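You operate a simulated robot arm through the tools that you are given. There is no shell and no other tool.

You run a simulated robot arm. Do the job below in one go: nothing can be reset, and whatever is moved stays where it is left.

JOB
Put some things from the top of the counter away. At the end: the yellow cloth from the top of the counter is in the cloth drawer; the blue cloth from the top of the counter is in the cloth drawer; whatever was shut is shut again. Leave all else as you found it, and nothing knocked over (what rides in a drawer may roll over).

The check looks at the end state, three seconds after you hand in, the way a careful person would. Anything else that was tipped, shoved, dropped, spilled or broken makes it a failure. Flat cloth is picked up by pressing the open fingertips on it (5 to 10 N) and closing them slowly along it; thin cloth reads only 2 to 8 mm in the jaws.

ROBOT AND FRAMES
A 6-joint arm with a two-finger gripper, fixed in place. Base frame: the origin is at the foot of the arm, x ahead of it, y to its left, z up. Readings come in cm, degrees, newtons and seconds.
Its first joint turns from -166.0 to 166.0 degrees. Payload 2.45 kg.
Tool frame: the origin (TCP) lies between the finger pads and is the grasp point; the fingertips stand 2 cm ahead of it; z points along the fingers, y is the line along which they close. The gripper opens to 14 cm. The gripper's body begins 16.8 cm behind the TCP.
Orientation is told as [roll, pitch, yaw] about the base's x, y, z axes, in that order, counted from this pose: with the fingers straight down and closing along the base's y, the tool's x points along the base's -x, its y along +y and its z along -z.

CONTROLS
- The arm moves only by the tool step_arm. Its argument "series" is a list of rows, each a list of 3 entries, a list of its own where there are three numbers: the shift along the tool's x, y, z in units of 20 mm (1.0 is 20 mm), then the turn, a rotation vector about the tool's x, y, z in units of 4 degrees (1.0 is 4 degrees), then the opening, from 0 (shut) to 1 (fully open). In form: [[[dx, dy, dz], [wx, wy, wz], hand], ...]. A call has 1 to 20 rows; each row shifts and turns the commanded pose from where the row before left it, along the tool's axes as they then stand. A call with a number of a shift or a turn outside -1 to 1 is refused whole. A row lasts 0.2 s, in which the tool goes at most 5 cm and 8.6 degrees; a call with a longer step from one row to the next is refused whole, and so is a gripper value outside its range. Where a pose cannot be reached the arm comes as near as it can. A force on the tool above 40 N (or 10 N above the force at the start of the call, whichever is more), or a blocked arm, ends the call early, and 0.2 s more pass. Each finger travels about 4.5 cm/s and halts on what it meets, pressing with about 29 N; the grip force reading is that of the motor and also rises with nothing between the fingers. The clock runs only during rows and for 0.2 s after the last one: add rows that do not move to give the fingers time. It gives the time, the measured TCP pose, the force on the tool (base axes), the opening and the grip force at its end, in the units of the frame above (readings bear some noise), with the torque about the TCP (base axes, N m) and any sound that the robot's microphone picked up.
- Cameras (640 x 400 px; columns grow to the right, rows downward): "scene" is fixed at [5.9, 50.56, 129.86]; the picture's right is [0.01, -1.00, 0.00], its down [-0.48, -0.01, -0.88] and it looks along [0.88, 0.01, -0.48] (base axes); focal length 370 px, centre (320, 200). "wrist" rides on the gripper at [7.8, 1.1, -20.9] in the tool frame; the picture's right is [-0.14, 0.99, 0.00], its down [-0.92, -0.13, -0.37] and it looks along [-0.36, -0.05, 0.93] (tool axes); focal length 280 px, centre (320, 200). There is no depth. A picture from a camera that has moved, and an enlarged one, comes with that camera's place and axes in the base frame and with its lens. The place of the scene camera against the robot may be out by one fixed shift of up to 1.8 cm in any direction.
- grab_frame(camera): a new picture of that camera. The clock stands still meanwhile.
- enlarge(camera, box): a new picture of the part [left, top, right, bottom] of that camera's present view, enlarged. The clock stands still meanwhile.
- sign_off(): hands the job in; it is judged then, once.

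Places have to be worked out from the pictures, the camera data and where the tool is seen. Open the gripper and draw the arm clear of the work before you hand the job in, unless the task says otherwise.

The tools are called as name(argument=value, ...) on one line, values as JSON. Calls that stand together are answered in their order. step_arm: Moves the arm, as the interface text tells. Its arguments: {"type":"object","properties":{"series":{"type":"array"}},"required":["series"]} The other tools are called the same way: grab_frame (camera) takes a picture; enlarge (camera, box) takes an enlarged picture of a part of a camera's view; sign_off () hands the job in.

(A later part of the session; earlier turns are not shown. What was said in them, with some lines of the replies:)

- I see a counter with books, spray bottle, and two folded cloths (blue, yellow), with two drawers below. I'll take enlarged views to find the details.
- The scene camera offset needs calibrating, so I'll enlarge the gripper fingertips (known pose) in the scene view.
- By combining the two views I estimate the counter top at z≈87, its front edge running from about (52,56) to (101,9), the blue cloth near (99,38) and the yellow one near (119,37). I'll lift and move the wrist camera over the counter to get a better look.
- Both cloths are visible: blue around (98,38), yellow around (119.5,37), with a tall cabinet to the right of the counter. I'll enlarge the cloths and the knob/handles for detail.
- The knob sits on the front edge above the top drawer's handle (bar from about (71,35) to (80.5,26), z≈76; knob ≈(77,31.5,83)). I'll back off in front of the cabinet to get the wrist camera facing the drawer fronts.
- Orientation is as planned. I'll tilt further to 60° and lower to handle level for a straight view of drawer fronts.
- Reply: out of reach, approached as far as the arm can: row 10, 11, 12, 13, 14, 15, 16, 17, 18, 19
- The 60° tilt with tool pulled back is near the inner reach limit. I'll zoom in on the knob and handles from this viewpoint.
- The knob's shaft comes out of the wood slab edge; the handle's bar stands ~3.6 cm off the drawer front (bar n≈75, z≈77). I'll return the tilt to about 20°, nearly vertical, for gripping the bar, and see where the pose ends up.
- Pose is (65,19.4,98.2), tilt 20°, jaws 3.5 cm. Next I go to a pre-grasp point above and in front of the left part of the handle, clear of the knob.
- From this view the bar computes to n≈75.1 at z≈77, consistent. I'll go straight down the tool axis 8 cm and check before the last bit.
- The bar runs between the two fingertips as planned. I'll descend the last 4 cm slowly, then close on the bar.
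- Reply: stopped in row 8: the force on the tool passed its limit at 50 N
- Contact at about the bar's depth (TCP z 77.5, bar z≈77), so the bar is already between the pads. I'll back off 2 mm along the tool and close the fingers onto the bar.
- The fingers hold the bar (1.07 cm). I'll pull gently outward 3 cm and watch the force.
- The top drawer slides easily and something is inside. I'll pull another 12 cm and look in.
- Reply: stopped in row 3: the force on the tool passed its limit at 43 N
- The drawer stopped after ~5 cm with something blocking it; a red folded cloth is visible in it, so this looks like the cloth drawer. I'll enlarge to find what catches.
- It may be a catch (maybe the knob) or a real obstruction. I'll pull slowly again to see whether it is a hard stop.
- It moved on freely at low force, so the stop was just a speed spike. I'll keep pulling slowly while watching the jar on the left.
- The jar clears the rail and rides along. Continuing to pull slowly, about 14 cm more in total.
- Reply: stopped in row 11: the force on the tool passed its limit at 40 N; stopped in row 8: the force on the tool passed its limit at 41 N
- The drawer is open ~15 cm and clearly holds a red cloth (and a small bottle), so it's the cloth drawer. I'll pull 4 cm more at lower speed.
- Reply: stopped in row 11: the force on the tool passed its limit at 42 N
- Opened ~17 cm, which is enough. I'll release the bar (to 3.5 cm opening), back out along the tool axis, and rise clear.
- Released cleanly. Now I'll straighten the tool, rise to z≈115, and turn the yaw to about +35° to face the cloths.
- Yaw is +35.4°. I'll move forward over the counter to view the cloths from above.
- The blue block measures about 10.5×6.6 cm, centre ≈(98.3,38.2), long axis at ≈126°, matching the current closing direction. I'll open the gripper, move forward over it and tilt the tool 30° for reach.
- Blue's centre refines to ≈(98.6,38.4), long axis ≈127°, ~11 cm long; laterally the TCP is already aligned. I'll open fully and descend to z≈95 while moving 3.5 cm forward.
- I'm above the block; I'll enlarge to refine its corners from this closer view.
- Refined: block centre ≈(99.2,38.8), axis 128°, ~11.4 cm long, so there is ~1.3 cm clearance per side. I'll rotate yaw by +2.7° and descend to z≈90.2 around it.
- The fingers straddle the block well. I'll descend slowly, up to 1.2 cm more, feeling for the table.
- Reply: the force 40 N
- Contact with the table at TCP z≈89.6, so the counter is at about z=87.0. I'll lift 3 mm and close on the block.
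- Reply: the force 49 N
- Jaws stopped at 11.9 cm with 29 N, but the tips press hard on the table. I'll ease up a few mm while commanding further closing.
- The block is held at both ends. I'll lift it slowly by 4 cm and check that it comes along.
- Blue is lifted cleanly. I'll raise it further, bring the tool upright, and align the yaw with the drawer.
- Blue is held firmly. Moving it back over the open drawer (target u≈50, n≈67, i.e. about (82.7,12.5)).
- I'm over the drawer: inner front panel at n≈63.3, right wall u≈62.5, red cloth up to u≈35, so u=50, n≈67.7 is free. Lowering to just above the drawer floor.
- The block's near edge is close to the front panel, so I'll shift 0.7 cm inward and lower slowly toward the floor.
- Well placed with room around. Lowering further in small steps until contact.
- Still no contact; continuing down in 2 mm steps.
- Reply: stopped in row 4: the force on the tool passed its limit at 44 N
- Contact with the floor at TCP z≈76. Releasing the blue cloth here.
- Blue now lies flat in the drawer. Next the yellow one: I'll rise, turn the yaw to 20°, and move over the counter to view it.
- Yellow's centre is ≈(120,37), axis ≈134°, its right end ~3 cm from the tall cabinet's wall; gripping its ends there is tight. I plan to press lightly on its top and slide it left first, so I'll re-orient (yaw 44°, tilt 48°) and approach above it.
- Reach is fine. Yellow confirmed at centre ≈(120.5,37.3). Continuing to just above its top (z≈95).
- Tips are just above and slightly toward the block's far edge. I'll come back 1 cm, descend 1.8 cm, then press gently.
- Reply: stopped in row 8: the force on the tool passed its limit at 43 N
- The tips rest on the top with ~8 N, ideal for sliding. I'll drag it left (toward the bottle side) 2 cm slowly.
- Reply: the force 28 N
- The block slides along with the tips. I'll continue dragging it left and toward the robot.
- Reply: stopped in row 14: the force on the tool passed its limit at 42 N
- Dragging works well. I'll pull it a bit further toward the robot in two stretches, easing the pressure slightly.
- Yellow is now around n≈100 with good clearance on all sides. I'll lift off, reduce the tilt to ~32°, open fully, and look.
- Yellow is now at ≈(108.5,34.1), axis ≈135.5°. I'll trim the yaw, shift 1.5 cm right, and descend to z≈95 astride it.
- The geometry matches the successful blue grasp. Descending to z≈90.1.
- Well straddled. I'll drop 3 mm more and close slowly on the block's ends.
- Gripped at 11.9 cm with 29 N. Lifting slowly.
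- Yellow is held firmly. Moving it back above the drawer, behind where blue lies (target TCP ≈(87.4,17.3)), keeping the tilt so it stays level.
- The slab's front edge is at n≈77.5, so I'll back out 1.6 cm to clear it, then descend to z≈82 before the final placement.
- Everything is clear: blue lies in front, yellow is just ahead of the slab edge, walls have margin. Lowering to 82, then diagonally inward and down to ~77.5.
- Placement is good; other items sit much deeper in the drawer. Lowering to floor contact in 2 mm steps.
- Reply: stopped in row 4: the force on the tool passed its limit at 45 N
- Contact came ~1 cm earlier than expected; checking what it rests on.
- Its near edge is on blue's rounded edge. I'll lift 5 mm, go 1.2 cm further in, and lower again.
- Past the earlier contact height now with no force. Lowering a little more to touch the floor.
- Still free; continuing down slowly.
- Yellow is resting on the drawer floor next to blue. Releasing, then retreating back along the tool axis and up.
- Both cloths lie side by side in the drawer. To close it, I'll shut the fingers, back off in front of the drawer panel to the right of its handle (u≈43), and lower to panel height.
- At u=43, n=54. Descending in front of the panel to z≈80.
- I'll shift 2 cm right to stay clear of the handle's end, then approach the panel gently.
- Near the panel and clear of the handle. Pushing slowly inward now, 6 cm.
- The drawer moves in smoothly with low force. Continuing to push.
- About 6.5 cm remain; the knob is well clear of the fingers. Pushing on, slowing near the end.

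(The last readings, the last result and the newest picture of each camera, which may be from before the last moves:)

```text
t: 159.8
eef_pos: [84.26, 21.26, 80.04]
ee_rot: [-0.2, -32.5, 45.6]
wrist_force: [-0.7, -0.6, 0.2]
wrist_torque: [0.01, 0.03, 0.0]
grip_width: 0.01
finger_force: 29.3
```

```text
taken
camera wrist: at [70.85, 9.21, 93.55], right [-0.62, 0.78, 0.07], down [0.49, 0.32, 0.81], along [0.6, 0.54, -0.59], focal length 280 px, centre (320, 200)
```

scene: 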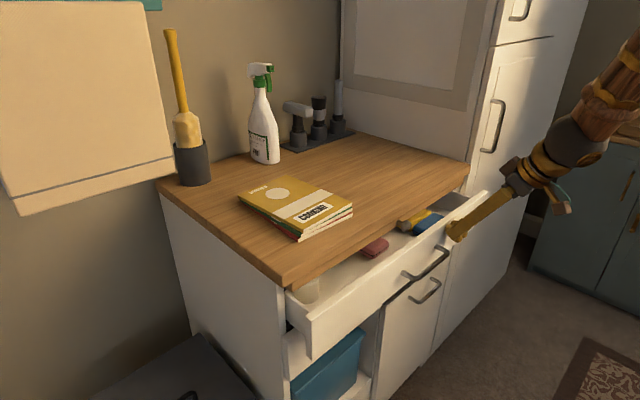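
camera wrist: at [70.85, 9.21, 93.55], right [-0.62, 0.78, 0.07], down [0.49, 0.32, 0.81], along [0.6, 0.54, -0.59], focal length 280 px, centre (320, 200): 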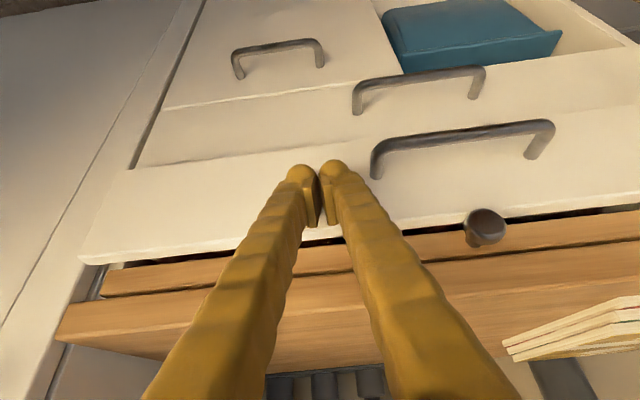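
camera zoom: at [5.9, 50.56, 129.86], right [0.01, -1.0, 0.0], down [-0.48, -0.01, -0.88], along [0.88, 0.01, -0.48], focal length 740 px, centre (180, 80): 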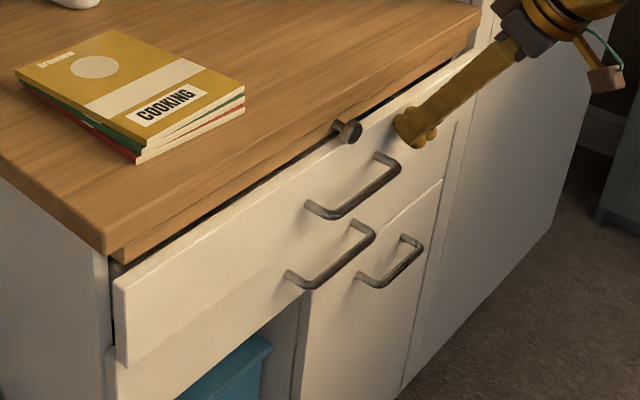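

About 1.7 cm left. Pushing slowly until it meets its stop.

step_arm(series=[[[-0.063, 0, 0.04], [0, 0, 0], 0], [[-0.063, 0, 0.04], [0, 0, 0], 0], [[-0.063, 0, 0.04], [0, 0, 0], 0], [[-0.063, 0, 0.04], [0, 0, 0], 0], [[-0.063, 0, 0.04], [0, 0, 0], 0], [[-0.063, 0, 0.04], [0, 0, 0], 0], [[-0.063, 0, 0.04], [0, 0, 0], 0], [[-0.063, 0, 0.04], [0, 0, 0], 0], [[-0.063, 0, 0.04], [0, 0, 0], 0], [[-0.063, 0, 0.04], [0, 0, 0], 0], [[-0.063, 0, 0.04], [0, 0, 0], 0], [[-0.063, 0, 0.04], [0, 0, 0], 0], [[-0.063, 0, 0.04], [0, 0, 0], 0], [[-0.063, 0, 0.04], [0, 0, 0], 0], [[-0.063, 0, 0.04], [0, 0, 0], 0], [[-0.063, 0, 0.04], [0, 0, 0], 0]])

enlarge(camera="scene", box=[270, 160, 510, 360])

grab_frame(camera="wrist")

```text
t: 162.8
eef_pos: [85.64, 22.57, 80.01]
ee_rot: [-0.2, -32.4, 45.5]
wrist_force: [-5.1, -5.8, 0.2]
wrist_torque: [-0.06, -0.03, -0.05]
grip_width: 0.59
finger_force: 29.2
stopped in row 14: the force on the tool passed its limit at 45 N (the readings are from after the stop); the commanded pose is now the measured one
```

```text
2.00 times, centred on (390, 260) of scene
camera zoom: at [5.9, 50.56, 129.86], right [0.01, -1.0, 0.0], down [-0.48, -0.01, -0.88], along [0.88, 0.01, -0.48], focal length 740 px, centre (180, 80)
```

zoom: 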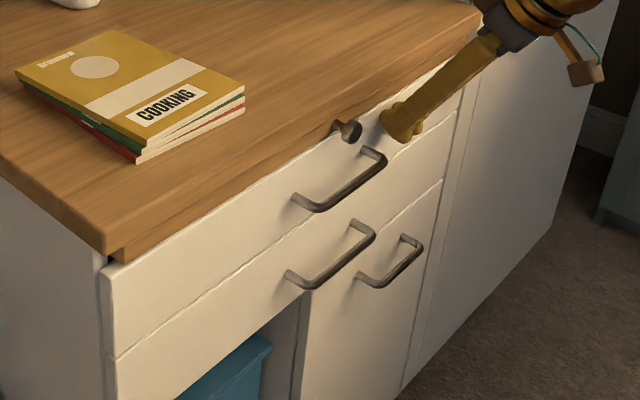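

```text
taken
camera wrist: at [72.23, 10.58, 93.51], right [-0.62, 0.78, 0.07], down [0.5, 0.32, 0.8], along [0.6, 0.54, -0.59], focal length 280 px, centre (320, 200)
```

wrist: 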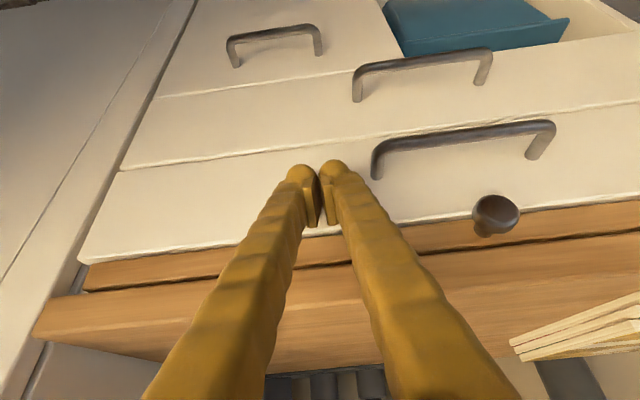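

The drawer is shut flush (hard stop at 45 N). I'll back away and rise clear of the work.

step_arm(series=[[[0.1, 0, -0.065], [0, 0, 0], 0], [[0.2, 0, -0.13], [0, 0, 0], 0], [[0.63, 0, -0.4], [0, 0, 0], 0], [[0.63, 0, -0.4], [0, 0, 0], 0], [[0.63, 0, -0.4], [0, 0, 0], 0], [[0.63, 0, -0.4], [0, 0, 0], 0], [[0.63, 0, -0.4], [0, 0, 0], 0], [[-0.43, 0, -0.67], [0, 0, 0], 0.2], [[-0.43, 0, -0.67], [0, 0, 0], 0.4], [[-0.43, 0, -0.67], [0, 0, 0], 0.6], [[-0.43, 0, -0.67], [0, 0, 0], 0.8], [[-0.43, 0, -0.67], [0, 0, 0], 1], [[-0.43, 0, -0.67], [0, 0, 0], 1], [[-0.43, 0, -0.67], [0, 0, 0], 1], [[-0.43, 0, -0.67], [0, 0, 0], 1], [[-0.43, 0, -0.67], [0, 0, 0], 1], [[-0.43, 0, -0.67], [0, 0, 0], 1], [[-0.43, 0, -0.67], [0, 0, 0], 1], [[0, 0, 0], [0, 0, 0], 1]])

grab_frame(camera="scene")

enlarge(camera="scene", box=[270, 200, 480, 400])

enlarge(camera="scene", box=[320, 180, 480, 280])

```text
t: 166.8
eef_pos: [80.01, 16.77, 97.55]
ee_rot: [-0.1, -32.5, 45.4]
wrist_force: [-0.6, -0.4, -0.3]
wrist_torque: [-0.02, 0.04, 0.0]
grip_width: 14.0
finger_force: 0.1
```

```text
taken
```

scene: 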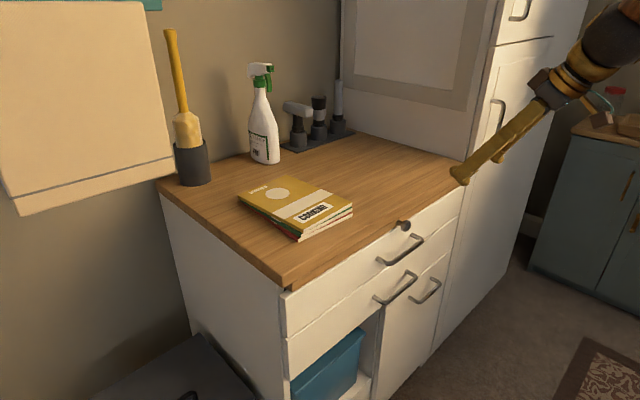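

```text
2.00 times, centred on (375, 300) of scene
camera zoom: at [5.9, 50.56, 129.86], right [0.01, -1.0, 0.0], down [-0.48, -0.01, -0.88], along [0.88, 0.01, -0.48], focal length 740 px, centre (210, 0)
```

zoom: 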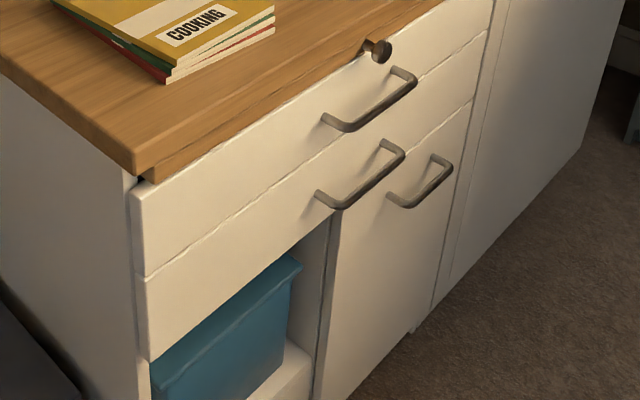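

```text
4.00 times, centred on (400, 230) of scene
camera zoom: at [5.9, 50.56, 129.86], right [0.01, -1.0, 0.0], down [-0.48, -0.01, -0.88], along [0.88, 0.01, -0.48], focal length 1480 px, centre (0, 80)
```

zoom: 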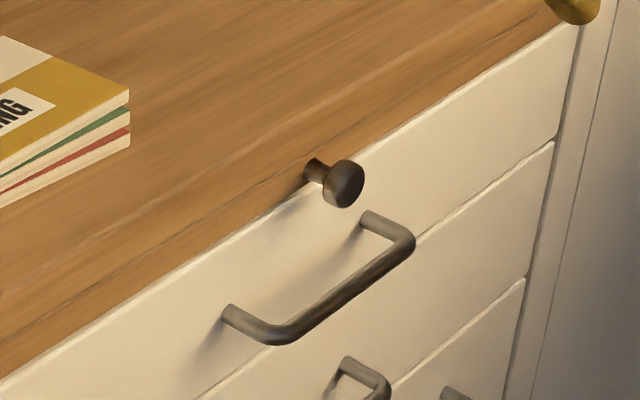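

The drawer front matches the initial picture exactly, and the rest of the counter is unchanged. I'll draw the arm further up and back with the gripper open.

step_arm(series=[[[0.125, 0, -0.95], [0, 0, 0], 1], [[0.125, 0, -0.95], [0, 0, 0], 1], [[0.125, 0, -0.95], [0, 0, 0], 1], [[0.125, 0, -0.95], [0, 0, 0], 1], [[0.125, 0, -0.95], [0, 0, 0], 1], [[0.125, 0, -0.95], [0, 0, 0], 1], [[0.125, 0, -0.95], [0, 0, 0], 1], [[0.125, 0, -0.95], [0, 0, 0], 1], [[0, 0, 0], [0, 0, 0], 1], [[0, 0, 0], [0, 0, 0], 1]])

grab_frame(camera="scene")

grab_frame(camera="wrist")

```text
t: 169.0
eef_pos: [73.05, 9.87, 109.39]
ee_rot: [-0.2, -32.4, 45.5]
wrist_force: [0.3, -0.5, 0.1]
wrist_torque: [0.02, 0.01, 0.01]
grip_width: 14.0
finger_force: 0.0
```

```text
taken
```

scene: 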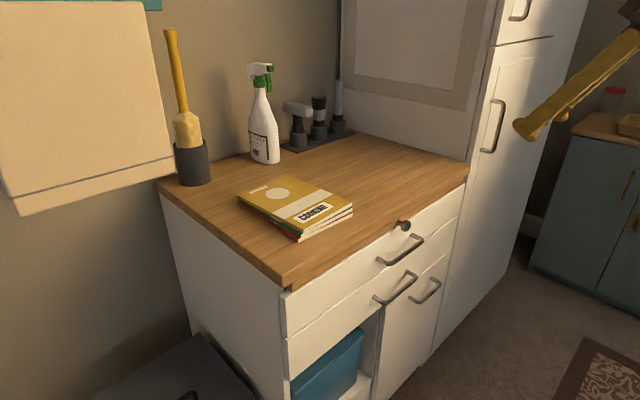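

```text
taken
camera wrist: at [59.57, -2.1, 122.95], right [-0.62, 0.78, 0.07], down [0.5, 0.32, 0.81], along [0.6, 0.54, -0.59], focal length 280 px, centre (320, 200)
```

wrist: 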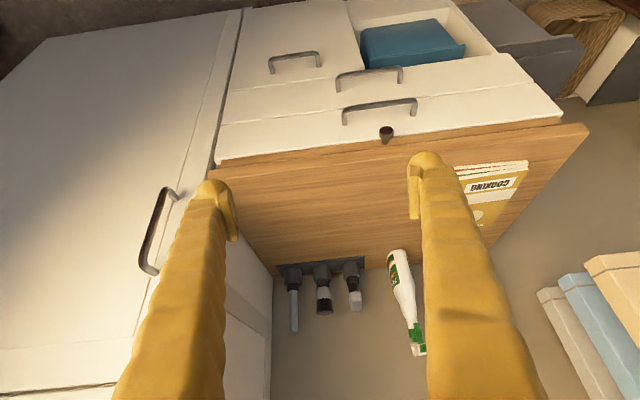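

Both cloths are in the cloth drawer, which is shut. Nothing else has been disturbed, the gripper is open and the arm is clear, so I'm handing in.

sign_off()

```text
The job is handed in.
```

I put the yellow and blue cloths in the cloth drawer and shut it again, then handed the job in.

- **Which drawer:** I took the top drawer to be the cloth drawer because a red folded cloth was already in it. I did not open the drawer below. The two cloths now lie flat side by side in it, at the right, toward the front.
- **Yellow cloth:** it sat too close to the tall cabinet to grip. I pressed lightly on its top and slid it left and toward the arm before picking it up.
- **Shut again:** the drawer front is flush and looks the same as in the first picture.
- **Everything else:** the books, spray bottle, tray and knob look unmoved in the last pictures. The small bottle and red cloth were upright and in place when I last saw into the drawer, partway through closing it.

The gripper is open and the arm is clear of the counter.
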